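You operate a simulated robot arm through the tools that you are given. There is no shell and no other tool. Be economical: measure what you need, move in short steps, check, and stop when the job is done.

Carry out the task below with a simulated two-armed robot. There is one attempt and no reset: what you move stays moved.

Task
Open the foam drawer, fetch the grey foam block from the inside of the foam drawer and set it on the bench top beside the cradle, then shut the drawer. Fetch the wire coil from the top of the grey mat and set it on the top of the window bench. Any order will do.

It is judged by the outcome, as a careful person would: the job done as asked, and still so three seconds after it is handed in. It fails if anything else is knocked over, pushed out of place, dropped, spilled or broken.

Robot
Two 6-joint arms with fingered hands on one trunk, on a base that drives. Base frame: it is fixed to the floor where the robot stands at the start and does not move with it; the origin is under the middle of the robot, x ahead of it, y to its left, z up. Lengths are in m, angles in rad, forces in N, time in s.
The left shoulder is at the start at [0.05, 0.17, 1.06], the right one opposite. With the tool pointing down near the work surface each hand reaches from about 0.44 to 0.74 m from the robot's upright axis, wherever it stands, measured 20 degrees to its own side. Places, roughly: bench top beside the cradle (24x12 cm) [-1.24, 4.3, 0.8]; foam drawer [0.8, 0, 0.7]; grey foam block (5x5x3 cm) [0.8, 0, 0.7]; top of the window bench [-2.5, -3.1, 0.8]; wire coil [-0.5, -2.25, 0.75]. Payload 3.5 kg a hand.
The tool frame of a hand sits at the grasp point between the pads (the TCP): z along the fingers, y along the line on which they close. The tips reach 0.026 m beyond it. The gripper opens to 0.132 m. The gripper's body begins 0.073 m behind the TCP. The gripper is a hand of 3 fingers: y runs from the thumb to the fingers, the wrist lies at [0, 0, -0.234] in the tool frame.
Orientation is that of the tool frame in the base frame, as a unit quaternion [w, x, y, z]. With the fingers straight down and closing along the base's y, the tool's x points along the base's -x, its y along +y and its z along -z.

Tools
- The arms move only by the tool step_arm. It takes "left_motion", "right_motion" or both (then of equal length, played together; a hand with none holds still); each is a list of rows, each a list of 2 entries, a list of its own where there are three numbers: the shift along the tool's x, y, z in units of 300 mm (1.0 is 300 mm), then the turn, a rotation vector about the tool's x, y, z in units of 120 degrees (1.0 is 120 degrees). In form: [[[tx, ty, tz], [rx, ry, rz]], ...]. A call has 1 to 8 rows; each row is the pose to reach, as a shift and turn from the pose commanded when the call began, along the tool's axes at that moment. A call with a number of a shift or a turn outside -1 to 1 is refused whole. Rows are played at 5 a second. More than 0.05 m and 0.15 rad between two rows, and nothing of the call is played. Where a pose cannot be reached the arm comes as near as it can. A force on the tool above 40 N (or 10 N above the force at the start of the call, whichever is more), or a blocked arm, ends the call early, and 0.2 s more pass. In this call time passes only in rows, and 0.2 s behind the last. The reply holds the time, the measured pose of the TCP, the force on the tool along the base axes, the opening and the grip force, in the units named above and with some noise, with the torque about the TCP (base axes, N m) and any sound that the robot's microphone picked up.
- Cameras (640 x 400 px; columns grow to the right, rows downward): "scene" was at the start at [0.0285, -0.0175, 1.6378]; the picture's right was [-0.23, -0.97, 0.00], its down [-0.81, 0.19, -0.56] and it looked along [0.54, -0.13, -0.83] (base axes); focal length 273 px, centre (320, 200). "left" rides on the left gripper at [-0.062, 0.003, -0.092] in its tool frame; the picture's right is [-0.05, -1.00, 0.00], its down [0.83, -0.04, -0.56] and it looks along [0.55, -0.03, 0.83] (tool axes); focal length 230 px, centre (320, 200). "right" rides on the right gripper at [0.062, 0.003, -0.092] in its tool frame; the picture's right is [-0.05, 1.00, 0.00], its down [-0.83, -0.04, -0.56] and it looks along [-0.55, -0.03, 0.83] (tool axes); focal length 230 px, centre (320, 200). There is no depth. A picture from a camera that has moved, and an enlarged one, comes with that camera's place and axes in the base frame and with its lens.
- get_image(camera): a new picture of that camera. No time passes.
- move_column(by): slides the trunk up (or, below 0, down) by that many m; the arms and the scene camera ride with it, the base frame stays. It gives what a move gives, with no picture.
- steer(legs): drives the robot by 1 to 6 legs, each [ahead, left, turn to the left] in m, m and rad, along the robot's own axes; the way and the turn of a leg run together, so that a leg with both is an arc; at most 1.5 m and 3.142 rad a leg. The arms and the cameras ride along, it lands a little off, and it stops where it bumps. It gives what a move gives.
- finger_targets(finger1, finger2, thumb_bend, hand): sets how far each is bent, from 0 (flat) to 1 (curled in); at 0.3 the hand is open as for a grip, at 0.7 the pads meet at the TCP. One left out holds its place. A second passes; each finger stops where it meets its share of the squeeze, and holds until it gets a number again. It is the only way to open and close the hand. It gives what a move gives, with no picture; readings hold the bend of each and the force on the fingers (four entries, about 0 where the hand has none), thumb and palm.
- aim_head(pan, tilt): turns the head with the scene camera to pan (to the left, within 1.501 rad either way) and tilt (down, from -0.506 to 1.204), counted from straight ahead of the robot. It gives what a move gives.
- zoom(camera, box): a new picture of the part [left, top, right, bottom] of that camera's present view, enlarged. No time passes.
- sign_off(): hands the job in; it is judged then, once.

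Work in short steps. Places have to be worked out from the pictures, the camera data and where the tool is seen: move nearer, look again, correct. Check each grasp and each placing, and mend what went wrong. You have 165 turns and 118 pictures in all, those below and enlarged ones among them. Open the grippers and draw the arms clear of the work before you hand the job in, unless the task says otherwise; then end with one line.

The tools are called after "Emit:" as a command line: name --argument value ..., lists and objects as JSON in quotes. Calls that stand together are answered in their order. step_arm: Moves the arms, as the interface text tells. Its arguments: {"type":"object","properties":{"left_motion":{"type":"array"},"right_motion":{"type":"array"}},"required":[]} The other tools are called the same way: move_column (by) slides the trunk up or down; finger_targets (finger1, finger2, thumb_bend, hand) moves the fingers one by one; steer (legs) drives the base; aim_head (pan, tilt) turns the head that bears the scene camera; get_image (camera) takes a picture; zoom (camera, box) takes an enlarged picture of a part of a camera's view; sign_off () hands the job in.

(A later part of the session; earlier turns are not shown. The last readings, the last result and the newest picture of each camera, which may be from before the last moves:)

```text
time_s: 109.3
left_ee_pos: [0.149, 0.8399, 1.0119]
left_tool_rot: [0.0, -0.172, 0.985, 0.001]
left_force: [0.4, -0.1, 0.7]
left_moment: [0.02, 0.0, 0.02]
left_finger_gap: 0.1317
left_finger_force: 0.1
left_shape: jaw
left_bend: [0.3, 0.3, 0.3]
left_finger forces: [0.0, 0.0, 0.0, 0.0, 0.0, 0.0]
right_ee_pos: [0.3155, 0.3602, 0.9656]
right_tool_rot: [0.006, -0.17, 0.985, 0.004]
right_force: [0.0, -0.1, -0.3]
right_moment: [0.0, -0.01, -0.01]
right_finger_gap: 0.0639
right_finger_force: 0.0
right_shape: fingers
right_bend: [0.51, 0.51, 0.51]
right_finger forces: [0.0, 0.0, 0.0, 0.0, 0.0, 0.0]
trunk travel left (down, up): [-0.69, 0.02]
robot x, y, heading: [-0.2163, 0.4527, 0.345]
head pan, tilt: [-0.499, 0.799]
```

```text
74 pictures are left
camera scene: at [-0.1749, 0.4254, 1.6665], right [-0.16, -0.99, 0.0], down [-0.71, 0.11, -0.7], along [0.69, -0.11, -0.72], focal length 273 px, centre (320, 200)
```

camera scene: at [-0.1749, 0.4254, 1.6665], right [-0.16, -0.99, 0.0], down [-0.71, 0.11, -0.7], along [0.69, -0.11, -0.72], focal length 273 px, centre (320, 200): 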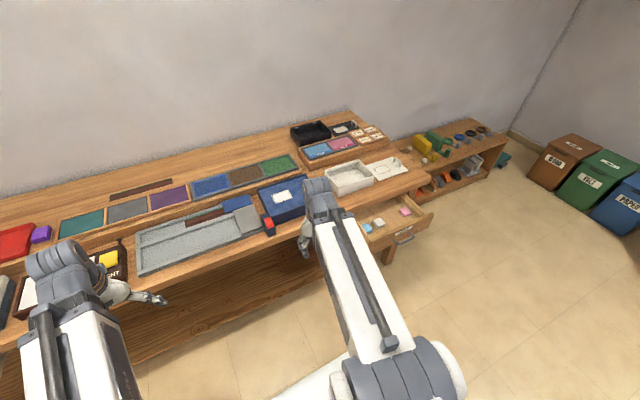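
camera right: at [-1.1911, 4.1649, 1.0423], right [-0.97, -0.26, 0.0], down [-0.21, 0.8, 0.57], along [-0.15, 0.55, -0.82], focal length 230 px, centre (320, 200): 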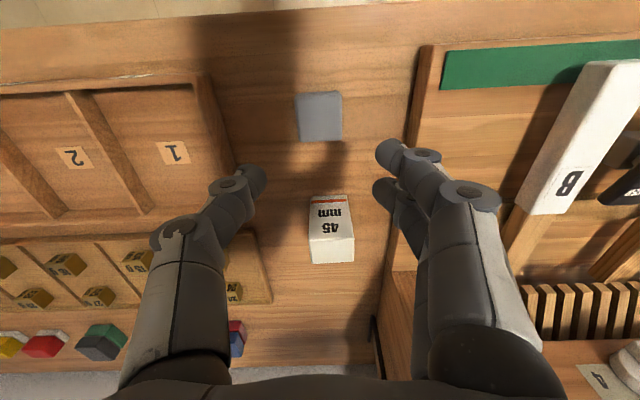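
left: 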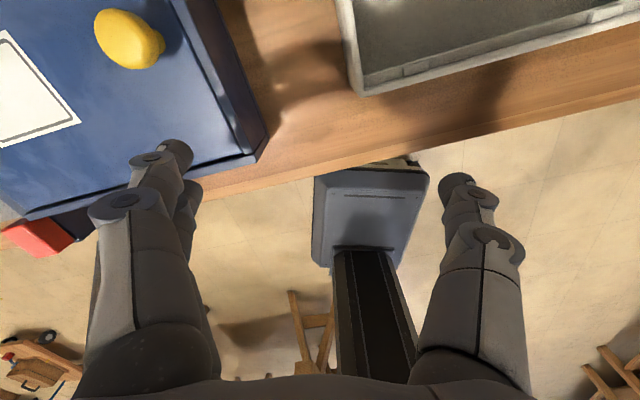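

Drawer in view, still open. Back up slightly, lower the column, and start pitching the right hand forward.

Emit:
steer --legs '[[-0.08, 0, -0.012]]'

Emit:
move_column --by -0.25

Emit:
step_arm --right_motion '[[[-0.06, 0, 0], [0, -0.07, 0]], [[-0.12, 0, 0], [0, -0.14, 0]], [[-0.18, 0, 0], [0, -0.21, 0]], [[-0.24, 0, 0], [0, -0.28, 0]], [[-0.3, 0, 0], [0, -0.35, 0]], [[-0.36, 0, 0], [0, -0.42, 0]], [[-0.42, 0, 0], [0, -0.49, 0]], [[-0.48, 0, 0], [0, -0.56, 0]]]'

```text
time_s: 110.4
left_ee_pos: [0.0797, 0.8077, 1.0134]
left_tool_rot: [0.001, -0.164, 0.987, 0.001]
left_force: [0.0, -0.6, -0.1]
left_moment: [0.03, -0.01, 0.03]
left_finger_gap: 0.1318
left_finger_force: 0.1
left_shape: jaw
left_bend: [0.3, 0.3, 0.3]
left_finger forces: [0.1, 0.1, 0.0, 0.0, 0.0, 0.0]
right_ee_pos: [0.2374, 0.3276, 0.9648]
right_tool_rot: [0.008, -0.164, 0.986, 0.003]
right_force: [-0.1, 0.1, 0.8]
right_moment: [0.02, -0.06, 0.02]
right_finger_gap: 0.0638
right_finger_force: 0.1
right_shape: fingers
right_bend: [0.51, 0.51, 0.51]
right_finger forces: [0.1, 0.0, 0.0, 0.1, 0.0, 0.0]
trunk travel left (down, up): [-0.69, 0.02]
robot x, y, heading: [-0.2891, 0.4265, 0.333]
head pan, tilt: [-0.499, 0.799]
```

```text
time_s: 113.0
left_ee_pos: [0.0802, 0.8086, 0.7635]
left_tool_rot: [0.0, -0.164, 0.986, 0.0]
left_force: [0.1, -0.1, 0.5]
left_moment: [-0.02, 0.02, 0.02]
left_finger_gap: 0.1319
left_finger_force: 0.1
left_shape: jaw
left_bend: [0.3, 0.3, 0.3]
left_finger forces: [0.1, 0.0, 0.0, 0.0, 0.1, 0.1]
right_ee_pos: [0.2378, 0.3269, 0.7158]
right_tool_rot: [0.007, -0.164, 0.986, 0.002]
right_force: [0.3, -0.3, 1.2]
right_moment: [-0.01, -0.02, 0.01]
right_finger_gap: 0.0638
right_finger_force: 0.0
right_shape: fingers
right_bend: [0.51, 0.51, 0.51]
right_finger forces: [0.0, 0.1, 0.1, 0.0, 0.0, 0.1]
trunk travel left (down, up): [-0.44, 0.27]
robot x, y, heading: [-0.2871, 0.426, 0.331]
head pan, tilt: [-0.499, 0.799]
```

```text
time_s: 114.8
left_ee_pos: [0.0803, 0.8089, 0.7628]
left_tool_rot: [0.001, -0.164, 0.987, 0.0]
left_force: [0.1, 0.3, 1.0]
left_moment: [0.0, -0.01, -0.02]
left_finger_gap: 0.1322
left_finger_force: 0.0
left_shape: jaw
left_bend: [0.3, 0.3, 0.3]
left_finger forces: [0.1, 0.0, 0.0, 0.0, 0.1, 0.0]
right_ee_pos: [0.4127, 0.379, 0.7171]
right_tool_rot: [0.547, -0.134, 0.821, 0.091]
right_force: [-0.3, -0.2, 0.5]
right_moment: [0.02, 0.01, 0.05]
right_finger_gap: 0.0635
right_finger_force: 0.0
right_shape: fingers
right_bend: [0.51, 0.51, 0.51]
right_finger forces: [0.0, 0.0, 0.0, 0.1, 0.0, 0.0]
right hand out of reach, approached as far as the arm can: row 1, 2, 3, 4, 5, 6, 7, 8
trunk travel left (down, up): [-0.44, 0.27]
robot x, y, heading: [-0.2876, 0.4273, 0.332]
head pan, tilt: [-0.499, 0.799]
```

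Now roll 90°, then level.

Emit:
step_arm --right_motion '[[[0, 0, 0], [0, 0, 0.07]], [[0, 0, 0], [0, 0, 0.14]], [[0, 0, 0], [0, 0, 0.21]], [[0, 0, 0], [0, 0, 0.28]], [[0, 0, 0], [0, 0, 0.35]], [[0, 0, 0], [0, 0, 0.42]], [[0, 0, 0], [0, 0, 0.49]], [[0, 0, 0], [0, 0, 0.56]]]'

Emit:
step_arm --right_motion '[[[0, 0, 0], [0, 0, 0.065]], [[0, 0, 0], [0, 0, 0.13]], [[0, 0, 0], [0, 0, 0.19]]]'

Emit:
step_arm --right_motion '[[[0, 0, 0], [-0.05, 0, 0]], [[0, 0, 0], [-0.1, 0, 0]], [[0, 0, 0], [-0.15, 0, 0]], [[0, 0, 0], [-0.19, 0, 0]]]'

Emit:
get_image --camera "right"

```text
time_s: 116.5
left_ee_pos: [0.0813, 0.8096, 0.7632]
left_tool_rot: [-0.001, -0.165, 0.986, 0.001]
left_force: [-0.6, 0.1, -0.4]
left_moment: [0.0, -0.03, 0.0]
left_finger_gap: 0.1319
left_finger_force: 0.0
left_shape: jaw
left_bend: [0.3, 0.3, 0.3]
left_finger forces: [0.0, 0.0, 0.0, 0.1, 0.1, 0.1]
right_ee_pos: [0.414, 0.3805, 0.7172]
right_tool_rot: [0.407, 0.34, 0.756, 0.384]
right_force: [-0.4, -0.5, 0.4]
right_moment: [0.02, 0.03, -0.03]
right_finger_gap: 0.0637
right_finger_force: 0.2
right_shape: fingers
right_bend: [0.51, 0.51, 0.51]
right_finger forces: [0.0, 0.0, 0.0, 0.2, 0.0, 0.0]
trunk travel left (down, up): [-0.44, 0.27]
robot x, y, heading: [-0.2939, 0.4209, 0.332]
head pan, tilt: [-0.499, 0.799]
```

```text
time_s: 117.3
left_ee_pos: [0.0806, 0.8082, 0.7623]
left_tool_rot: [0.001, -0.164, 0.987, -0.001]
left_force: [-0.6, -0.6, 0.0]
left_moment: [-0.04, -0.01, 0.02]
left_finger_gap: 0.1321
left_finger_force: 0.1
left_shape: jaw
left_bend: [0.3, 0.3, 0.3]
left_finger forces: [0.1, 0.0, 0.0, 0.0, 0.0, 0.0]
right_ee_pos: [0.4143, 0.3801, 0.7169]
right_tool_rot: [0.322, 0.483, 0.674, 0.457]
right_force: [0.1, -1.6, -0.3]
right_moment: [0.04, -0.02, 0.03]
right_finger_gap: 0.0639
right_finger_force: 0.0
right_shape: fingers
right_bend: [0.51, 0.51, 0.51]
right_finger forces: [0.0, 0.0, 0.0, 0.0, 0.0, 0.0]
trunk travel left (down, up): [-0.44, 0.27]
robot x, y, heading: [-0.2906, 0.4256, 0.335]
head pan, tilt: [-0.499, 0.799]
```

```text
time_s: 118.3
left_ee_pos: [0.0808, 0.8095, 0.7628]
left_tool_rot: [-0.001, -0.165, 0.986, 0.0]
left_force: [-0.1, 0.3, 0.3]
left_moment: [0.04, 0.02, 0.02]
left_finger_gap: 0.1322
left_finger_force: 0.1
left_shape: jaw
left_bend: [0.3, 0.3, 0.3]
left_finger forces: [0.0, 0.1, 0.0, 0.1, 0.0, 0.1]
right_ee_pos: [0.4129, 0.3792, 0.717]
right_tool_rot: [0.414, 0.409, 0.57, 0.58]
right_force: [0.0, -1.2, -0.1]
right_moment: [-0.03, -0.03, -0.01]
right_finger_gap: 0.0639
right_finger_force: 0.1
right_shape: fingers
right_bend: [0.51, 0.51, 0.51]
right_finger forces: [0.1, 0.0, 0.0, 0.0, 0.0, 0.0]
trunk travel left (down, up): [-0.44, 0.27]
robot x, y, heading: [-0.29, 0.4296, 0.331]
head pan, tilt: [-0.499, 0.799]
```

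```text
73 pictures are left
camera right: at [0.3063, 0.4074, 0.7185], right [0.0, -0.06, 1.0], down [-0.26, -0.97, -0.05], along [0.97, -0.25, -0.02], focal length 230 px, centre (320, 200)
```

right: 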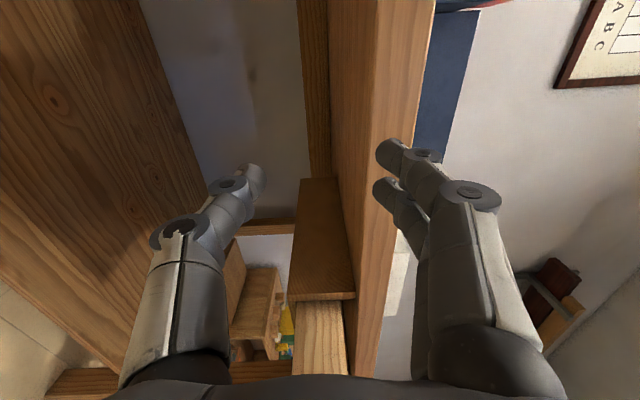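

Hand is level. Back up and retract a little so the hand clears the open drawer front, then slide right in front of the handle.

Emit:
step_arm --right_motion '[[[0, -0.03, -0.1], [0, 0, 0]], [[0, -0.063, -0.2], [0, 0, 0]]]'

Emit:
steer --legs '[[-0.13, 0, 0]]'

Emit:
get_image --camera "right"

```text
time_s: 119.0
left_ee_pos: [0.0792, 0.8093, 0.762]
left_tool_rot: [0.0, -0.164, 0.986, 0.0]
left_force: [0.2, -0.9, 0.1]
left_moment: [-0.02, -0.01, 0.02]
left_finger_gap: 0.1318
left_finger_force: 0.2
left_shape: jaw
left_bend: [0.3, 0.3, 0.3]
left_finger forces: [0.1, 0.1, 0.0, 0.0, 0.0, 0.0]
right_ee_pos: [0.3616, 0.3606, 0.6916]
right_tool_rot: [0.413, 0.408, 0.57, 0.581]
right_force: [0.7, 0.4, -0.4]
right_moment: [-0.03, -0.01, 0.0]
right_finger_gap: 0.0639
right_finger_force: 0.0
right_shape: fingers
right_bend: [0.51, 0.51, 0.51]
right_finger forces: [0.0, 0.1, 0.1, 0.0, 0.2, 0.0]
right hand out of reach, approached as far as the arm can: row 2
trunk travel left (down, up): [-0.44, 0.27]
robot x, y, heading: [-0.2913, 0.4259, 0.331]
head pan, tilt: [-0.499, 0.799]
```

```text
time_s: 120.1
left_ee_pos: [0.0166, 0.7877, 0.7618]
left_tool_rot: [0.0, -0.165, 0.986, 0.001]
left_force: [-0.1, -0.4, 0.5]
left_moment: [-0.03, 0.02, -0.03]
left_finger_gap: 0.1319
left_finger_force: 0.1
left_shape: jaw
left_bend: [0.3, 0.3, 0.3]
left_finger forces: [0.0, 0.0, 0.0, 0.0, 0.0, 0.0]
right_ee_pos: [0.3, 0.3408, 0.6921]
right_tool_rot: [0.413, 0.407, 0.571, 0.581]
right_force: [-0.7, -0.2, -0.5]
right_moment: [0.03, 0.0, -0.04]
right_finger_gap: 0.0639
right_finger_force: 0.1
right_shape: fingers
right_bend: [0.51, 0.51, 0.51]
right_finger forces: [0.0, 0.0, 0.0, 0.0, 0.0, 0.0]
trunk travel left (down, up): [-0.44, 0.27]
robot x, y, heading: [-0.3534, 0.4047, 0.33]
head pan, tilt: [-0.499, 0.799]
stopped in leg 1: the robot was blocked; the commanded pose is now the measured one
```

```text
72 pictures are left
camera right: at [0.193, 0.3682, 0.6934], right [0.0, -0.06, 1.0], down [-0.25, -0.97, -0.06], along [0.97, -0.25, -0.02], focal length 230 px, centre (320, 200)
```

right: 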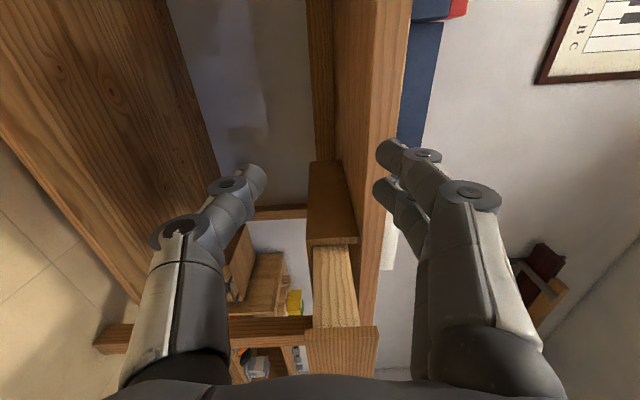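

Blocked by the frame's bracket behind; slide right a bit (still short of the drawer) and then back up.

Emit:
steer --legs '[[0.02, -0.15, 0], [-0.1, 0, 0]]'

Emit:
get_image --camera "right"

```text
time_s: 122.0
left_ee_pos: [0.0728, 0.6358, 0.7626]
left_tool_rot: [0.0, -0.154, 0.988, 0.0]
left_force: [0.7, 0.8, -0.5]
left_moment: [0.01, 0.04, -0.01]
left_finger_gap: 0.1318
left_finger_force: 0.0
left_shape: jaw
left_bend: [0.3, 0.3, 0.3]
left_finger forces: [0.0, 0.0, 0.0, 0.0, 0.0, 0.1]
right_ee_pos: [0.3447, 0.1825, 0.6907]
right_tool_rot: [0.42, 0.414, 0.566, 0.576]
right_force: [0.3, -0.2, 0.6]
right_moment: [0.0, -0.02, 0.04]
right_finger_gap: 0.0641
right_finger_force: 0.1
right_shape: fingers
right_bend: [0.51, 0.51, 0.51]
right_finger forces: [0.1, 0.1, 0.0, 0.0, 0.0, 0.1]
trunk travel left (down, up): [-0.44, 0.27]
robot x, y, heading: [-0.307, 0.2606, 0.31]
head pan, tilt: [-0.499, 0.799]
stopped in leg 2: the robot was blocked; the commanded pose is now the measured one
```

```text
71 pictures are left
camera right: at [0.2392, 0.2121, 0.6931], right [0.0, -0.06, 1.0], down [-0.27, -0.96, -0.06], along [0.96, -0.27, -0.02], focal length 230 px, centre (320, 200)
```

right: 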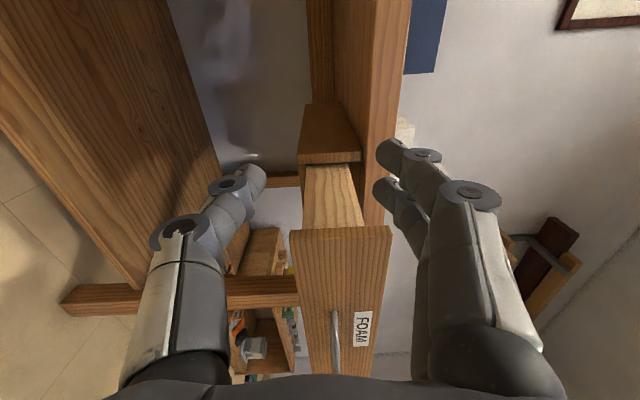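

Behind is still blocked, so I'll close the fingers to shorten the reach, then slide right in front of the handle.

Emit:
finger_targets --hand "right" --finger1 0.72 --finger2 0.72 --thumb_bend 0.72

Emit:
steer --legs '[[0, -0.1, 0.02]]'

Emit:
get_image --camera "right"

```text
time_s: 123.0
left_ee_pos: [0.0719, 0.6356, 0.7642]
left_tool_rot: [0.0, -0.154, 0.988, 0.0]
left_force: [-0.3, -0.3, -0.6]
left_moment: [0.01, -0.01, 0.0]
left_finger_gap: 0.1318
left_finger_force: 0.0
left_shape: jaw
left_bend: [0.3, 0.3, 0.3]
left_finger forces: [0.1, 0.1, 0.0, 0.0, 0.0, 0.0]
right_ee_pos: [0.3449, 0.182, 0.6912]
right_tool_rot: [0.419, 0.414, 0.566, 0.577]
right_force: [0.4, -0.1, -0.1]
right_moment: [0.0, 0.06, -0.02]
right_finger_gap: 0.0014
right_finger_force: 0.0
right_shape: fingers
right_bend: [0.72, 0.72, 0.72]
right_finger forces: [0.1, 0.1, 0.0, 0.1, 0.0, 0.0]
trunk travel left (down, up): [-0.44, 0.27]
robot x, y, heading: [-0.3073, 0.2614, 0.303]
head pan, tilt: [-0.499, 0.799]
```

```text
time_s: 124.1
left_ee_pos: [0.095, 0.5481, 0.763]
left_tool_rot: [0.001, -0.165, 0.986, 0.0]
left_force: [-0.1, -0.3, -0.2]
left_moment: [0.03, -0.02, 0.01]
left_finger_gap: 0.1319
left_finger_force: 0.2
left_shape: jaw
left_bend: [0.3, 0.3, 0.3]
left_finger forces: [0.0, 0.0, 0.1, 0.0, 0.0, 0.1]
right_ee_pos: [0.3774, 0.0999, 0.6911]
right_tool_rot: [0.414, 0.407, 0.569, 0.581]
right_force: [-0.7, 0.5, 0.9]
right_moment: [0.05, 0.02, 0.01]
right_finger_gap: 0.0012
right_finger_force: 0.2
right_shape: fingers
right_bend: [0.72, 0.72, 0.72]
right_finger forces: [0.1, 0.1, 0.0, 0.1, 0.0, 0.0]
trunk travel left (down, up): [-0.44, 0.27]
robot x, y, heading: [-0.2753, 0.1641, 0.329]
head pan, tilt: [-0.499, 0.799]
```

```text
70 pictures are left
camera right: at [0.2707, 0.128, 0.6933], right [0.0, -0.06, 1.0], down [-0.25, -0.97, -0.06], along [0.97, -0.25, -0.02], focal length 230 px, centre (320, 200)
```

right: 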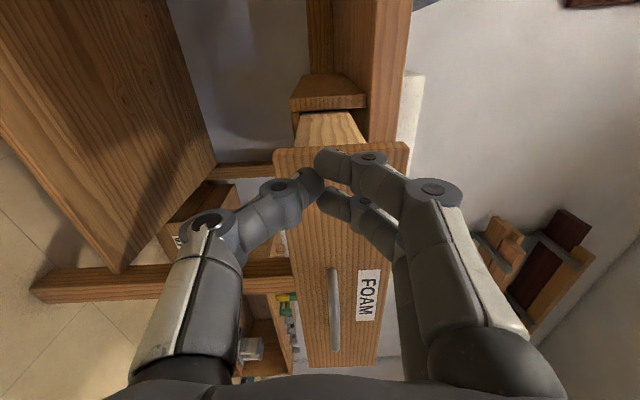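

The bar is ~16 cm to the right and only ~1–3 cm ahead of the tips. Back up diagonally for more clearance.

Emit:
steer --legs '[[0, -0.05, 0], [-0.05, 0, 0]]'

```text
time_s: 125.6
left_ee_pos: [0.0641, 0.4832, 0.7623]
left_tool_rot: [0.0, -0.164, 0.987, 0.001]
left_force: [0.1, -0.4, 0.5]
left_moment: [-0.01, 0.01, 0.02]
left_finger_gap: 0.132
left_finger_force: 0.1
left_shape: jaw
left_bend: [0.3, 0.3, 0.3]
left_finger forces: [0.0, 0.0, 0.1, 0.0, 0.0, 0.0]
right_ee_pos: [0.3458, 0.0362, 0.6912]
right_tool_rot: [0.414, 0.408, 0.57, 0.581]
right_force: [-0.4, 0.2, -0.1]
right_moment: [0.01, -0.01, 0.03]
right_finger_gap: 0.0015
right_finger_force: 0.0
right_shape: fingers
right_bend: [0.72, 0.72, 0.72]
right_finger forces: [0.0, 0.0, 0.0, 0.0, 0.0, 0.1]
trunk travel left (down, up): [-0.44, 0.27]
robot x, y, heading: [-0.3074, 0.1, 0.327]
head pan, tilt: [-0.499, 0.799]
```

Backed up freely. Slide right 0.115 m to line up with the handle and open the fingers around it.

Emit:
steer --legs '[[0, -0.115, 0]]'

Emit:
finger_targets --hand "right" --finger1 0.52 --finger2 0.52 --thumb_bend 0.52

Emit:
get_image --camera "right"

```text
time_s: 126.8
left_ee_pos: [0.1006, 0.3767, 0.7617]
left_tool_rot: [0.001, -0.164, 0.987, 0.0]
left_force: [-0.5, -0.9, 0.1]
left_moment: [-0.01, 0.01, -0.01]
left_finger_gap: 0.1319
left_finger_force: 0.1
left_shape: jaw
left_bend: [0.3, 0.3, 0.3]
left_finger forces: [0.0, 0.0, 0.1, 0.1, 0.0, 0.0]
right_ee_pos: [0.3842, -0.0715, 0.6906]
right_tool_rot: [0.414, 0.408, 0.569, 0.581]
right_force: [0.0, 0.1, -0.3]
right_moment: [0.02, -0.02, -0.03]
right_finger_gap: 0.0014
right_finger_force: 0.0
right_shape: fingers
right_bend: [0.72, 0.72, 0.72]
right_finger forces: [0.0, 0.0, 0.0, 0.0, 0.0, 0.1]
trunk travel left (down, up): [-0.44, 0.27]
robot x, y, heading: [-0.2666, -0.0058, 0.329]
head pan, tilt: [-0.499, 0.799]
```

```text
time_s: 127.8
left_ee_pos: [0.0998, 0.3772, 0.7628]
left_tool_rot: [0.0, -0.163, 0.987, 0.0]
left_force: [0.3, 0.0, 0.3]
left_moment: [-0.02, -0.01, 0.01]
left_finger_gap: 0.1318
left_finger_force: 0.1
left_shape: jaw
left_bend: [0.3, 0.3, 0.3]
left_finger forces: [0.1, 0.1, 0.0, 0.0, 0.2, 0.0]
right_ee_pos: [0.3825, -0.0703, 0.6915]
right_tool_rot: [0.414, 0.408, 0.569, 0.582]
right_force: [-0.8, 0.0, 0.7]
right_moment: [0.0, 0.02, -0.03]
right_finger_gap: 0.0602
right_finger_force: 0.0
right_shape: fingers
right_bend: [0.52, 0.52, 0.52]
right_finger forces: [0.0, 0.0, 0.1, 0.1, 0.0, 0.0]
trunk travel left (down, up): [-0.44, 0.27]
robot x, y, heading: [-0.2705, -0.0063, 0.329]
head pan, tilt: [-0.499, 0.799]
```

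```text
69 pictures are left
camera right: at [0.2761, -0.0435, 0.6932], right [0.0, -0.06, 1.0], down [-0.26, -0.97, -0.06], along [0.97, -0.26, -0.02], focal length 230 px, centre (320, 200)
```

right: 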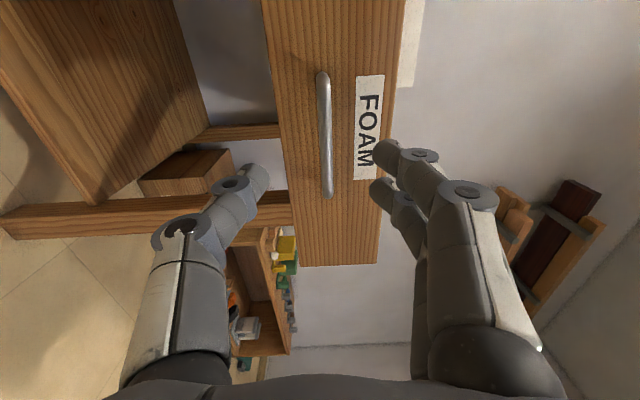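

Aligned. Drive forward 0.2 m, pushing the drawer with the fingers straddling the bar.

Emit:
steer --legs '[[0.12, 0, 0]]'

Emit:
get_image --camera "right"

```text
time_s: 129.0
left_ee_pos: [0.2152, 0.4153, 0.7628]
left_tool_rot: [0.0, -0.163, 0.987, 0.0]
left_force: [-0.1, 0.4, -0.6]
left_moment: [0.0, 0.01, 0.01]
left_finger_gap: 0.132
left_finger_force: 0.0
left_shape: jaw
left_bend: [0.3, 0.3, 0.3]
left_finger forces: [0.0, 0.0, 0.0, 0.1, 0.0, 0.0]
right_ee_pos: [0.4961, -0.0322, 0.6907]
right_tool_rot: [0.414, 0.408, 0.57, 0.581]
right_force: [0.9, 0.3, -0.1]
right_moment: [-0.04, 0.03, 0.0]
right_finger_gap: 0.0607
right_finger_force: 0.1
right_shape: fingers
right_bend: [0.52, 0.52, 0.52]
right_finger forces: [0.1, 0.1, 0.0, 0.0, 0.2, 0.0]
trunk travel left (down, up): [-0.44, 0.27]
robot x, y, heading: [-0.1584, 0.0309, 0.329]
head pan, tilt: [-0.499, 0.799]
```

```text
68 pictures are left
camera right: at [0.3901, -0.0046, 0.6932], right [0.0, -0.06, 1.0], down [-0.26, -0.97, -0.06], along [0.97, -0.26, -0.02], focal length 230 px, centre (320, 200)
```

right: 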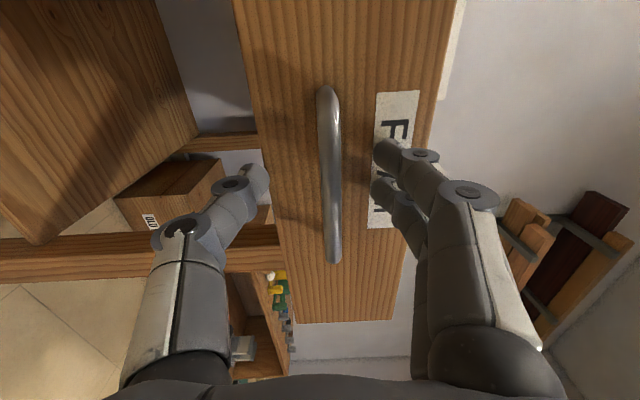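

Emit:
steer --legs '[[0.12, 0, 0]]'

Emit:
get_image --camera "right"

Emit:
get_image --camera "scene"

```text
time_s: 130.3
left_ee_pos: [0.3287, 0.4537, 0.7633]
left_tool_rot: [0.001, -0.163, 0.987, 0.0]
left_force: [0.4, -0.4, 0.4]
left_moment: [0.01, 0.0, 0.07]
left_finger_gap: 0.1318
left_finger_force: 0.1
left_shape: jaw
left_bend: [0.3, 0.3, 0.3]
left_finger forces: [0.0, 0.0, 0.1, 0.0, 0.0, 0.0]
right_ee_pos: [0.6086, 0.0058, 0.6927]
right_tool_rot: [0.415, 0.41, 0.569, 0.581]
right_force: [-16.9, -3.8, -0.8]
right_moment: [0.17, -0.63, -0.1]
right_finger_gap: 0.0608
right_finger_force: 9.1
right_shape: fingers
right_bend: [0.52, 0.54, 0.52]
right_finger forces: [4.8, 12.2, 0.0, 0.0, 0.5, 0.0]
trunk travel left (down, up): [-0.44, 0.27]
robot x, y, heading: [-0.0415, 0.075, 0.329]
head pan, tilt: [-0.499, 0.799]
```

```text
67 pictures are left
camera right: at [0.5026, 0.0338, 0.6936], right [0.0, -0.06, 1.0], down [-0.26, -0.96, -0.06], along [0.97, -0.26, -0.02], focal length 230 px, centre (320, 200)
```

right: 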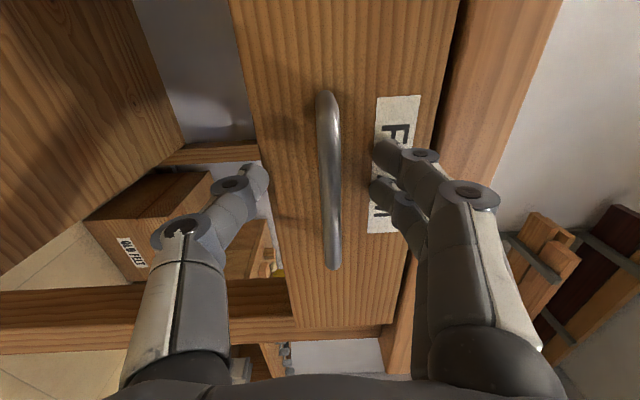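

```text
66 pictures are left
camera scene: at [-0.0023, 0.0452, 1.4165], right [-0.17, -0.99, 0.0], down [-0.71, 0.12, -0.7], along [0.69, -0.12, -0.72], focal length 273 px, centre (320, 200)
```

scene: 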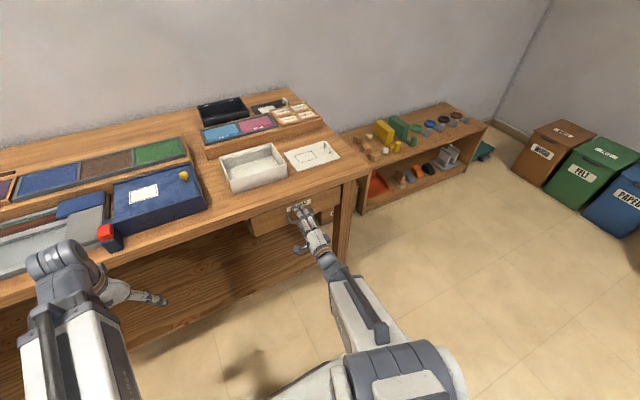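

Drawer appears shut or nearly; give a gentle arm push to confirm it's against the stop.

Emit:
step_arm --right_motion '[[[0, 0, 0.03], [0, 0, 0]], [[0, 0, 0.06], [0, 0, 0]]]'

Emit:
zoom --camera "scene" --box '[220, 140, 380, 260]'

```text
time_s: 130.6
left_ee_pos: [0.3274, 0.4542, 0.7634]
left_tool_rot: [0.001, -0.163, 0.987, 0.0]
left_force: [0.3, 0.3, 0.3]
left_moment: [0.01, 0.01, 0.0]
left_finger_gap: 0.132
left_finger_force: 0.0
left_shape: jaw
left_bend: [0.3, 0.3, 0.3]
left_finger forces: [0.0, 0.0, 0.0, 0.0, 0.0, 0.0]
right_ee_pos: [0.6093, 0.0056, 0.6922]
right_tool_rot: [0.414, 0.409, 0.569, 0.581]
right_force: [-19.4, -4.0, -0.8]
right_moment: [0.15, -0.76, -0.07]
right_finger_gap: 0.0617
right_finger_force: 10.2
right_shape: fingers
right_bend: [0.53, 0.55, 0.52]
right_finger forces: [6.8, 12.9, 0.1, 0.1, 0.4, 0.0]
trunk travel left (down, up): [-0.44, 0.27]
robot x, y, heading: [-0.0431, 0.0761, 0.328]
head pan, tilt: [-0.499, 0.799]
stopped in row 1 (right hand): the force on the tool passed its limit at 50 N (the readings are from after the stop); the commanded pose is now the measured one
```

```text
3.33 times, centred on (300, 200) of scene
camera zoom: at [-0.0032, 0.045, 1.4165], right [-0.17, -0.99, 0.0], down [-0.71, 0.12, -0.7], along [0.69, -0.12, -0.72], focal length 911 px, centre (387, 200)
```

zoom: 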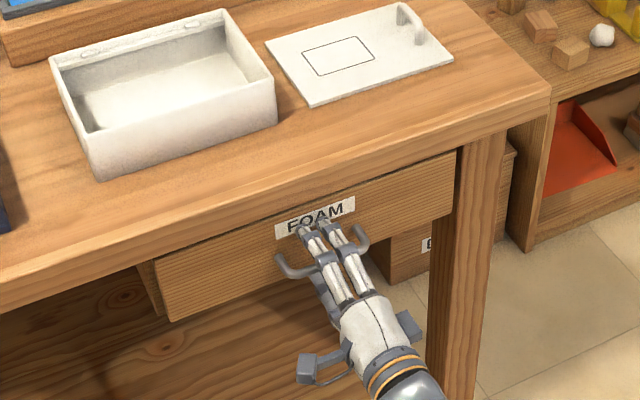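

Drawer is fully shut. Back straight off 0.12 m and check it stays shut.

Emit:
steer --legs '[[-0.13, 0, 0]]'

Emit:
zoom --camera "scene" --box '[220, 100, 420, 250]'

```text
time_s: 131.9
left_ee_pos: [0.2056, 0.4123, 0.7639]
left_tool_rot: [0.001, -0.163, 0.987, 0.0]
left_force: [0.8, 1.2, 0.3]
left_moment: [-0.03, 0.02, 0.0]
left_finger_gap: 0.1319
left_finger_force: 0.0
left_shape: jaw
left_bend: [0.3, 0.3, 0.3]
left_finger forces: [0.1, 0.0, 0.0, 0.0, 0.1, 0.0]
right_ee_pos: [0.4872, -0.0362, 0.6912]
right_tool_rot: [0.414, 0.408, 0.571, 0.58]
right_force: [-0.3, 0.7, -0.8]
right_moment: [0.02, -0.02, 0.0]
right_finger_gap: 0.0615
right_finger_force: 0.1
right_shape: fingers
right_bend: [0.52, 0.52, 0.52]
right_finger forces: [0.0, 0.0, 0.0, 0.0, 0.1, 0.1]
trunk travel left (down, up): [-0.44, 0.27]
robot x, y, heading: [-0.1659, 0.03, 0.327]
head pan, tilt: [-0.499, 0.799]
```

```text
2.67 times, centred on (320, 175) of scene
camera zoom: at [-0.1253, 0.0031, 1.4165], right [-0.17, -0.99, 0.0], down [-0.71, 0.12, -0.7], along [0.69, -0.12, -0.72], focal length 729 px, centre (320, 267)
```

zoom: 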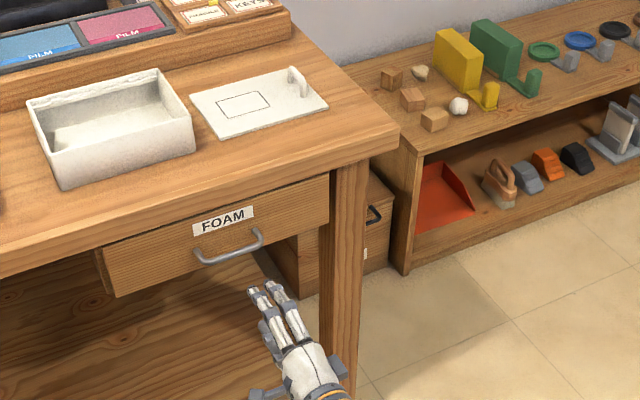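

Drawer closed cleanly. Raise the column and point the right hand down again.

Emit:
move_column --by 0.25

Emit:
step_arm --right_motion '[[[0, 0, 0], [0.07, 0, 0]], [[0, 0, 0], [0.14, 0, 0]], [[0, 0, 0], [0.21, 0, 0]], [[0, 0, 0], [0.28, 0, 0]], [[0, 0, 0], [0.35, 0, 0]], [[0, 0, 0], [0.42, 0, 0]], [[0, 0, 0], [0.49, 0, 0]], [[0, 0, 0], [0.56, 0, 0]]]'

Emit:
step_arm --right_motion '[[[0, 0, 0], [0.06, 0, 0]], [[0, 0, 0], [0.12, 0, 0]], [[0, 0, 0], [0.19, 0, 0]]]'

Emit:
aim_head --pan -1.5 --tilt 0.6

Emit:
get_image --camera "scene"

```text
time_s: 134.5
left_ee_pos: [0.204, 0.4121, 1.0131]
left_tool_rot: [-0.001, -0.163, 0.987, 0.0]
left_force: [0.5, 0.3, 0.2]
left_moment: [0.01, -0.02, 0.0]
left_finger_gap: 0.132
left_finger_force: 0.0
left_shape: jaw
left_bend: [0.3, 0.3, 0.3]
left_finger forces: [0.1, 0.0, 0.0, 0.0, 0.0, 0.0]
right_ee_pos: [0.4864, -0.036, 0.9413]
right_tool_rot: [0.413, 0.409, 0.571, 0.58]
right_force: [-0.3, -0.2, -0.4]
right_moment: [-0.01, 0.0, 0.01]
right_finger_gap: 0.0614
right_finger_force: 0.1
right_shape: fingers
right_bend: [0.52, 0.52, 0.52]
right_finger forces: [0.0, 0.1, 0.0, 0.1, 0.1, 0.0]
trunk travel left (down, up): [-0.69, 0.02]
robot x, y, heading: [-0.1653, 0.0298, 0.33]
head pan, tilt: [-0.499, 0.799]
```

```text
time_s: 136.3
left_ee_pos: [0.2046, 0.4119, 1.0128]
left_tool_rot: [0.0, -0.164, 0.986, 0.001]
left_force: [0.1, 0.3, 0.1]
left_moment: [-0.01, -0.01, 0.01]
left_finger_gap: 0.1322
left_finger_force: 0.1
left_shape: jaw
left_bend: [0.3, 0.3, 0.3]
left_finger forces: [0.1, 0.0, 0.0, 0.0, 0.0, 0.0]
right_ee_pos: [0.4856, -0.0366, 0.9429]
right_tool_rot: [0.119, 0.57, 0.796, 0.167]
right_force: [-1.2, 0.7, -0.8]
right_moment: [0.0, -0.06, 0.02]
right_finger_gap: 0.0614
right_finger_force: 0.0
right_shape: fingers
right_bend: [0.52, 0.52, 0.52]
right_finger forces: [0.0, 0.0, 0.0, 0.1, 0.0, 0.0]
right hand out of reach, approached as far as the arm can: row 1, 2, 3, 4, 5, 6
trunk travel left (down, up): [-0.69, 0.02]
robot x, y, heading: [-0.1667, 0.0325, 0.33]
head pan, tilt: [-0.499, 0.799]
```

```text
time_s: 137.1
left_ee_pos: [0.2054, 0.4116, 1.0124]
left_tool_rot: [0.0, -0.163, 0.987, 0.0]
left_force: [-0.6, 0.0, 0.5]
left_moment: [-0.01, 0.01, -0.01]
left_finger_gap: 0.132
left_finger_force: 0.0
left_shape: jaw
left_bend: [0.3, 0.3, 0.3]
left_finger forces: [0.1, 0.0, 0.0, 0.0, 0.0, 0.1]
right_ee_pos: [0.4868, -0.0355, 0.9412]
right_tool_rot: [0.003, 0.582, 0.813, 0.006]
right_force: [0.6, -0.3, -0.6]
right_moment: [-0.01, 0.02, 0.0]
right_finger_gap: 0.0612
right_finger_force: 0.1
right_shape: fingers
right_bend: [0.52, 0.52, 0.52]
right_finger forces: [0.0, 0.0, 0.1, 0.0, 0.0, 0.1]
trunk travel left (down, up): [-0.69, 0.02]
robot x, y, heading: [-0.1658, 0.0326, 0.329]
head pan, tilt: [-0.499, 0.799]
```

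```text
time_s: 138.4
left_ee_pos: [0.204, 0.4126, 1.0135]
left_tool_rot: [0.0, -0.163, 0.987, -0.001]
left_force: [0.0, 0.3, 0.2]
left_moment: [-0.02, -0.02, -0.01]
left_finger_gap: 0.1321
left_finger_force: 0.2
left_shape: jaw
left_bend: [0.3, 0.3, 0.3]
left_finger forces: [0.0, 0.1, 0.1, 0.0, 0.1, 0.0]
right_ee_pos: [0.4866, -0.0354, 0.9404]
right_tool_rot: [0.004, 0.581, 0.814, 0.007]
right_force: [-0.2, 0.5, 0.0]
right_moment: [0.02, 0.02, 0.03]
right_finger_gap: 0.0613
right_finger_force: 0.1
right_shape: fingers
right_bend: [0.52, 0.52, 0.52]
right_finger forces: [0.0, 0.0, 0.1, 0.1, 0.0, 0.1]
trunk travel left (down, up): [-0.69, 0.02]
robot x, y, heading: [-0.1671, 0.0339, 0.328]
head pan, tilt: [-1.499, 0.6]
```

```text
63 pictures are left
camera scene: at [-0.1704, -0.0647, 1.6833], right [-0.92, -0.39, 0.0], down [-0.22, 0.52, -0.82], along [0.32, -0.76, -0.57], focal length 273 px, centre (320, 200)
```

scene: 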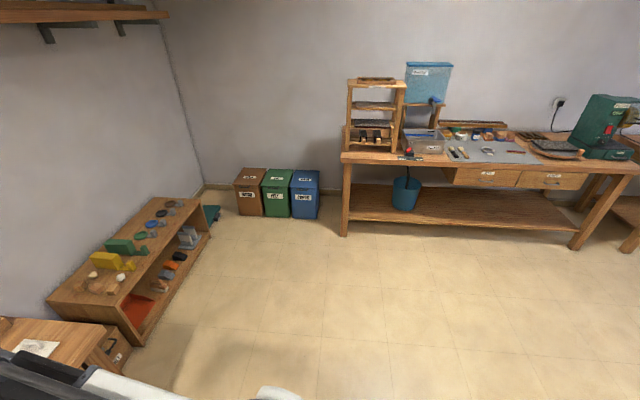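

The workbench with the grey mat is to my right. Rotate the right hand back to sideways closing, then slide right and turn to face that bench.

Emit:
step_arm --right_motion '[[[0, 0, 0], [0, 0, -0.07]], [[0, 0, 0], [0, 0, -0.14]], [[0, 0, 0], [0, 0, -0.21]], [[0, 0, 0], [0, 0, -0.28]], [[0, 0, 0], [0, 0, -0.35]], [[0, 0, 0], [0, 0, -0.42]], [[0, 0, 0], [0, 0, -0.49]], [[0, 0, 0], [0, 0, -0.56]]]'

Emit:
step_arm --right_motion '[[[0, 0, 0], [0, 0, -0.06]], [[0, 0, 0], [0, 0, -0.12]], [[0, 0, 0], [0, 0, -0.19]]]'

Emit:
steer --legs '[[0, -0.95, 0], [0, 0, -1.57]]'

Emit:
aim_head --pan -0.5 --tilt 0.6

Emit:
get_image --camera "scene"

```text
time_s: 140.2
left_ee_pos: [0.2044, 0.4113, 1.0134]
left_tool_rot: [-0.001, -0.163, 0.987, -0.001]
left_force: [0.5, 0.1, -0.2]
left_moment: [-0.01, -0.02, -0.02]
left_finger_gap: 0.132
left_finger_force: 0.0
left_shape: jaw
left_bend: [0.3, 0.3, 0.3]
left_finger forces: [0.0, 0.0, 0.0, 0.1, 0.0, 0.0]
right_ee_pos: [0.4863, -0.0361, 0.942]
right_tool_rot: [0.008, 0.032, 0.999, 0.004]
right_force: [-0.2, 0.5, -0.1]
right_moment: [-0.01, -0.01, 0.0]
right_finger_gap: 0.0612
right_finger_force: 0.0
right_shape: fingers
right_bend: [0.52, 0.52, 0.52]
right_finger forces: [0.1, 0.0, 0.0, 0.0, 0.0, 0.0]
trunk travel left (down, up): [-0.69, 0.02]
robot x, y, heading: [-0.1664, 0.0316, 0.326]
head pan, tilt: [-1.499, 0.6]
```

```text
time_s: 141.0
left_ee_pos: [0.2049, 0.4126, 1.0131]
left_tool_rot: [0.0, -0.164, 0.986, 0.0]
left_force: [0.2, 0.5, -0.2]
left_moment: [0.01, 0.01, -0.01]
left_finger_gap: 0.1321
left_finger_force: 0.1
left_shape: jaw
left_bend: [0.3, 0.3, 0.3]
left_finger forces: [0.1, 0.0, 0.1, 0.0, 0.0, 0.1]
right_ee_pos: [0.4876, -0.0357, 0.9419]
right_tool_rot: [0.007, -0.165, 0.986, 0.002]
right_force: [-0.1, -0.3, 0.4]
right_moment: [-0.02, 0.01, -0.03]
right_finger_gap: 0.0612
right_finger_force: 0.1
right_shape: fingers
right_bend: [0.52, 0.52, 0.52]
right_finger forces: [0.1, 0.1, 0.0, 0.0, 0.0, 0.0]
trunk travel left (down, up): [-0.69, 0.02]
robot x, y, heading: [-0.168, 0.0309, 0.325]
head pan, tilt: [-1.499, 0.6]
```

```text
time_s: 149.7
left_ee_pos: [0.5389, -1.2114, 1.0124]
left_tool_rot: [0.0, 0.568, 0.823, -0.001]
left_force: [0.6, 0.6, 0.4]
left_moment: [-0.03, 0.03, -0.02]
left_finger_gap: 0.132
left_finger_force: 0.0
left_shape: jaw
left_bend: [0.3, 0.3, 0.3]
left_finger forces: [0.0, 0.0, 0.0, 0.1, 0.0, 0.1]
right_ee_pos: [0.1009, -1.5102, 0.9408]
right_tool_rot: [0.007, 0.568, 0.823, -0.004]
right_force: [-0.6, 0.8, -0.7]
right_moment: [0.0, 0.01, 0.0]
right_finger_gap: 0.0611
right_finger_force: 0.0
right_shape: fingers
right_bend: [0.52, 0.52, 0.52]
right_finger forces: [0.0, 0.1, 0.1, 0.0, 0.1, 0.0]
trunk travel left (down, up): [-0.69, 0.02]
robot x, y, heading: [0.1444, -0.8553, -1.204]
head pan, tilt: [-1.499, 0.6]
```

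```text
time_s: 150.9
left_ee_pos: [0.5398, -1.212, 1.0129]
left_tool_rot: [0.0, 0.567, 0.824, 0.0]
left_force: [-0.3, 0.7, 0.1]
left_moment: [-0.02, -0.02, 0.02]
left_finger_gap: 0.1319
left_finger_force: 0.1
left_shape: jaw
left_bend: [0.3, 0.3, 0.3]
left_finger forces: [0.0, 0.0, 0.0, 0.0, 0.0, 0.0]
right_ee_pos: [0.1007, -1.5101, 0.9415]
right_tool_rot: [0.006, 0.568, 0.823, -0.004]
right_force: [0.8, -0.5, 0.5]
right_moment: [0.0, -0.01, 0.02]
right_finger_gap: 0.0612
right_finger_force: 0.1
right_shape: fingers
right_bend: [0.52, 0.52, 0.52]
right_finger forces: [0.0, 0.1, 0.0, 0.0, 0.1, 0.0]
trunk travel left (down, up): [-0.69, 0.02]
robot x, y, heading: [0.1456, -0.8526, -1.203]
head pan, tilt: [-0.499, 0.6]
```

```text
62 pictures are left
camera scene: at [0.118, -0.9049, 1.6833], right [-0.99, 0.14, 0.0], down [0.08, 0.56, -0.83], along [-0.11, -0.82, -0.56], focal length 273 px, centre (320, 200)
```

scene: 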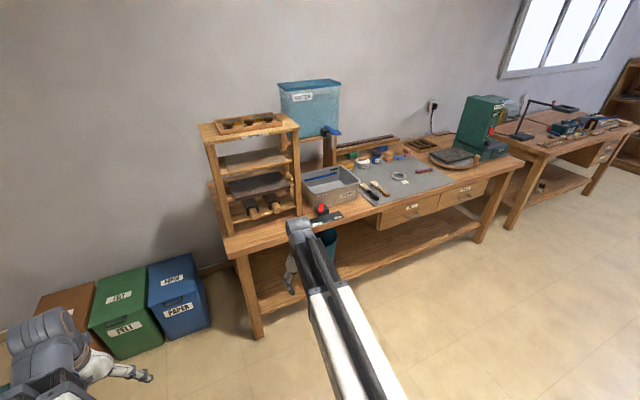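

Emit:
zoom --camera "scene" --box '[300, 130, 500, 255]'

```text
3.20 times, centred on (400, 192) of scene
camera zoom: at [0.118, -0.9049, 1.6833], right [-0.99, 0.14, 0.0], down [0.08, 0.56, -0.83], along [-0.11, -0.82, -0.56], focal length 874 px, centre (64, 224)
```

zoom: 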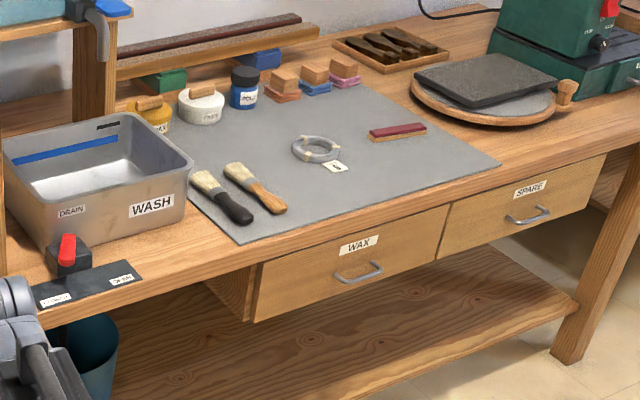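

Wire coil is a ring (~10 cm) with a tag, lying flat on the mat. Drive sideways and approach, stopping a bit short for a look.

Emit:
steer --legs '[[0, -0.98, -0.042], [0.42, 0, 0]]'

Emit:
aim_head --pan -0.1 --tilt 0.85

Emit:
get_image --camera "scene"

Emit:
get_image --camera "right"

```text
time_s: 158.1
left_ee_pos: [-0.239, -1.9411, 1.0135]
left_tool_rot: [0.001, 0.583, 0.813, 0.0]
left_force: [0.2, -0.1, 0.4]
left_moment: [0.03, 0.03, 0.01]
left_finger_gap: 0.1319
left_finger_force: 0.0
left_shape: jaw
left_bend: [0.3, 0.3, 0.3]
left_finger forces: [0.1, 0.0, 0.0, 0.0, 0.1, 0.0]
right_ee_pos: [-0.6872, -2.2234, 0.9403]
right_tool_rot: [0.007, 0.583, 0.813, -0.004]
right_force: [0.2, -0.3, 0.1]
right_moment: [0.01, 0.0, 0.0]
right_finger_gap: 0.061
right_finger_force: 0.1
right_shape: fingers
right_bend: [0.52, 0.52, 0.52]
right_finger forces: [0.0, 0.0, 0.1, 0.0, 0.0, 0.1]
trunk travel left (down, up): [-0.69, 0.02]
robot x, y, heading: [-0.6201, -1.5673, -1.243]
head pan, tilt: [-0.499, 0.6]
```

```text
time_s: 158.9
left_ee_pos: [-0.2392, -1.9414, 1.0129]
left_tool_rot: [0.0, 0.583, 0.812, 0.0]
left_force: [0.4, -0.6, 0.1]
left_moment: [0.0, -0.02, 0.01]
left_finger_gap: 0.1317
left_finger_force: 0.1
left_shape: jaw
left_bend: [0.3, 0.3, 0.3]
left_finger forces: [0.0, 0.0, 0.0, 0.1, 0.0, 0.1]
right_ee_pos: [-0.6877, -2.2225, 0.9418]
right_tool_rot: [0.007, 0.583, 0.812, -0.004]
right_force: [-0.6, 0.2, -0.6]
right_moment: [-0.04, 0.02, -0.01]
right_finger_gap: 0.0613
right_finger_force: 0.1
right_shape: fingers
right_bend: [0.52, 0.52, 0.52]
right_finger forces: [0.0, 0.0, 0.0, 0.0, 0.1, 0.0]
trunk travel left (down, up): [-0.69, 0.02]
robot x, y, heading: [-0.6205, -1.5669, -1.24]
head pan, tilt: [-0.099, 0.85]
```

```text
60 pictures are left
camera scene: at [-0.6149, -1.608, 1.6625], right [-0.97, -0.23, 0.0], down [-0.17, 0.73, -0.66], along [0.15, -0.64, -0.75], focal length 273 px, centre (320, 200)
```

scene: 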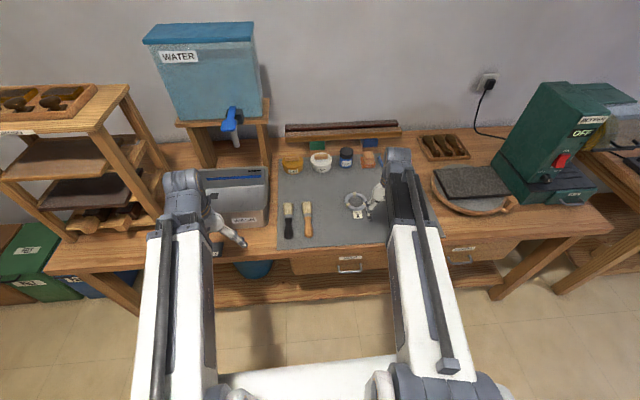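

```text
59 pictures are left
camera right: at [-0.7038, -2.1621, 1.0327], right [0.96, 0.27, 0.0], down [0.22, -0.79, 0.57], along [0.16, -0.55, -0.82], focal length 230 px, centre (320, 200)
```

right: 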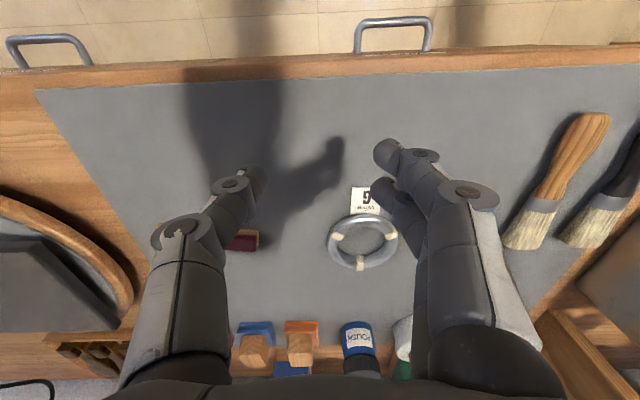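

Ring seen from both cameras; centre about (-0.585, -2.365, ~0.8). Drive 0.13 m ahead and 0.08 m left to bring it into the right hand's reach.

Emit:
steer --legs '[[0.13, 0.08, 0]]'

Emit:
get_image --camera "right"

```text
time_s: 160.3
left_ee_pos: [-0.1202, -2.0359, 1.0118]
left_tool_rot: [-0.001, 0.584, 0.812, 0.001]
left_force: [0.1, 0.4, 0.9]
left_moment: [0.0, 0.01, 0.0]
left_finger_gap: 0.1321
left_finger_force: 0.0
left_shape: jaw
left_bend: [0.3, 0.3, 0.3]
left_finger forces: [0.0, 0.0, 0.1, 0.0, 0.0, 0.0]
right_ee_pos: [-0.5698, -2.3186, 0.9415]
right_tool_rot: [0.007, 0.584, 0.812, -0.004]
right_force: [-0.5, 0.3, 0.0]
right_moment: [0.0, 0.02, 0.03]
right_finger_gap: 0.0613
right_finger_force: 0.0
right_shape: fingers
right_bend: [0.52, 0.52, 0.52]
right_finger forces: [0.0, 0.1, 0.0, 0.0, 0.0, 0.0]
trunk travel left (down, up): [-0.69, 0.02]
robot x, y, heading: [-0.5027, -1.6619, -1.245]
head pan, tilt: [-0.099, 0.85]
```

```text
58 pictures are left
camera right: at [-0.586, -2.2581, 1.0324], right [0.96, 0.27, 0.0], down [0.22, -0.79, 0.57], along [0.16, -0.55, -0.82], focal length 230 px, centre (320, 200)
```

right: 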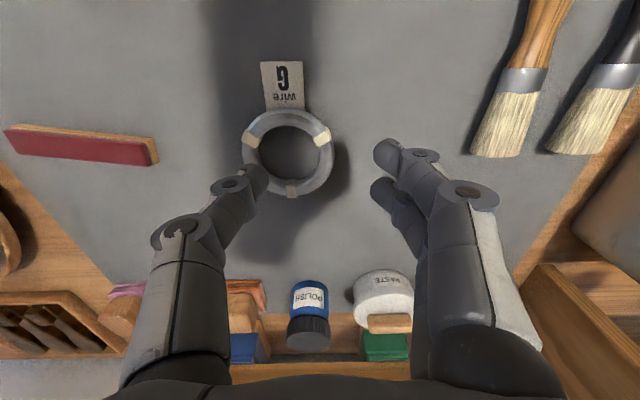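

Ring centre now (-0.590, -2.354, 0.819): outer ⌀ 9 cm, hole 6 cm. I'll pinch its left wall: thumb inside the hole, fingers outside. Align and preset the fingers.

Emit:
finger_targets --hand "right" --finger1 0.56 --finger2 0.56 --thumb_bend 0.56

Emit:
step_arm --right_motion '[[[-0.045, 0.013, 0.04], [0, 0, 0]], [[-0.091, 0.026, 0.1], [0, 0, 0]]]'

Emit:
get_image --camera "right"

```text
time_s: 161.3
left_ee_pos: [-0.1215, -2.0365, 1.0135]
left_tool_rot: [0.0, 0.584, 0.812, 0.0]
left_force: [-0.6, -0.5, 0.4]
left_moment: [0.03, -0.01, 0.0]
left_finger_gap: 0.1319
left_finger_force: 0.1
left_shape: jaw
left_bend: [0.3, 0.3, 0.3]
left_finger forces: [0.0, 0.0, 0.1, 0.0, 0.0, 0.0]
right_ee_pos: [-0.5702, -2.3179, 0.9421]
right_tool_rot: [0.007, 0.582, 0.813, -0.005]
right_force: [0.1, 0.1, -0.1]
right_moment: [0.0, 0.01, 0.01]
right_finger_gap: 0.0488
right_finger_force: 0.0
right_shape: fingers
right_bend: [0.56, 0.56, 0.56]
right_finger forces: [0.0, 0.0, 0.1, 0.0, 0.1, 0.1]
trunk travel left (down, up): [-0.69, 0.02]
robot x, y, heading: [-0.5005, -1.665, -1.238]
head pan, tilt: [-0.099, 0.85]
```

```text
time_s: 161.9
left_ee_pos: [-0.122, -2.0364, 1.0133]
left_tool_rot: [0.0, 0.584, 0.812, 0.0]
left_force: [0.2, 0.1, 0.1]
left_moment: [0.0, -0.01, -0.01]
left_finger_gap: 0.1318
left_finger_force: 0.1
left_shape: jaw
left_bend: [0.3, 0.3, 0.3]
left_finger forces: [0.1, 0.1, 0.0, 0.0, 0.0, 0.1]
right_ee_pos: [-0.5535, -2.3428, 0.9127]
right_tool_rot: [0.006, 0.583, 0.812, -0.005]
right_force: [0.0, -0.1, 0.0]
right_moment: [-0.02, 0.0, 0.03]
right_finger_gap: 0.0483
right_finger_force: 0.1
right_shape: fingers
right_bend: [0.56, 0.56, 0.56]
right_finger forces: [0.0, 0.0, 0.0, 0.0, 0.0, 0.0]
trunk travel left (down, up): [-0.69, 0.02]
robot x, y, heading: [-0.5018, -1.6647, -1.243]
head pan, tilt: [-0.099, 0.85]
```

```text
57 pictures are left
camera right: at [-0.5698, -2.2818, 1.0036], right [0.96, 0.27, 0.0], down [0.22, -0.79, 0.57], along [0.16, -0.55, -0.82], focal length 230 px, centre (320, 200)
```

right: 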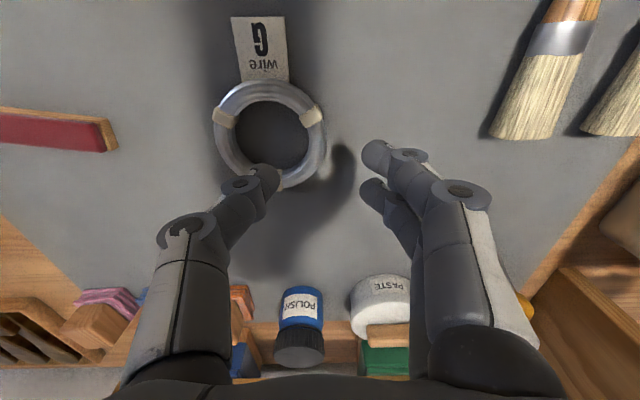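

Consistent. Descend 4.5 cm and look.

Emit:
step_arm --right_motion '[[[0, 0, 0.075], [0, 0, 0]], [[0, 0, 0.15], [0, 0, 0]]]'

Emit:
get_image --camera "right"

```text
time_s: 162.5
left_ee_pos: [-0.1211, -2.0355, 1.0128]
left_tool_rot: [0.0, 0.584, 0.812, 0.0]
left_force: [0.6, 0.7, 0.0]
left_moment: [0.02, 0.03, -0.02]
left_finger_gap: 0.1321
left_finger_force: 0.0
left_shape: jaw
left_bend: [0.3, 0.3, 0.3]
left_finger forces: [0.1, 0.0, 0.0, 0.0, 0.0, 0.1]
right_ee_pos: [-0.5537, -2.3427, 0.8684]
right_tool_rot: [0.007, 0.583, 0.812, -0.004]
right_force: [-0.5, -0.2, 0.6]
right_moment: [0.02, -0.02, -0.03]
right_finger_gap: 0.0485
right_finger_force: 0.0
right_shape: fingers
right_bend: [0.56, 0.56, 0.56]
right_finger forces: [0.0, 0.1, 0.0, 0.0, 0.1, 0.0]
trunk travel left (down, up): [-0.69, 0.02]
robot x, y, heading: [-0.501, -1.6622, -1.247]
head pan, tilt: [-0.099, 0.85]
```

```text
56 pictures are left
camera right: at [-0.5706, -2.2827, 0.9579], right [0.96, 0.27, 0.0], down [0.22, -0.79, 0.57], along [0.16, -0.55, -0.82], focal length 230 px, centre (320, 200)
```

right: 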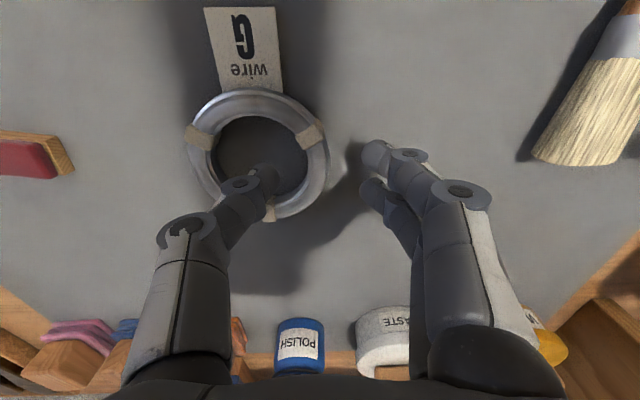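

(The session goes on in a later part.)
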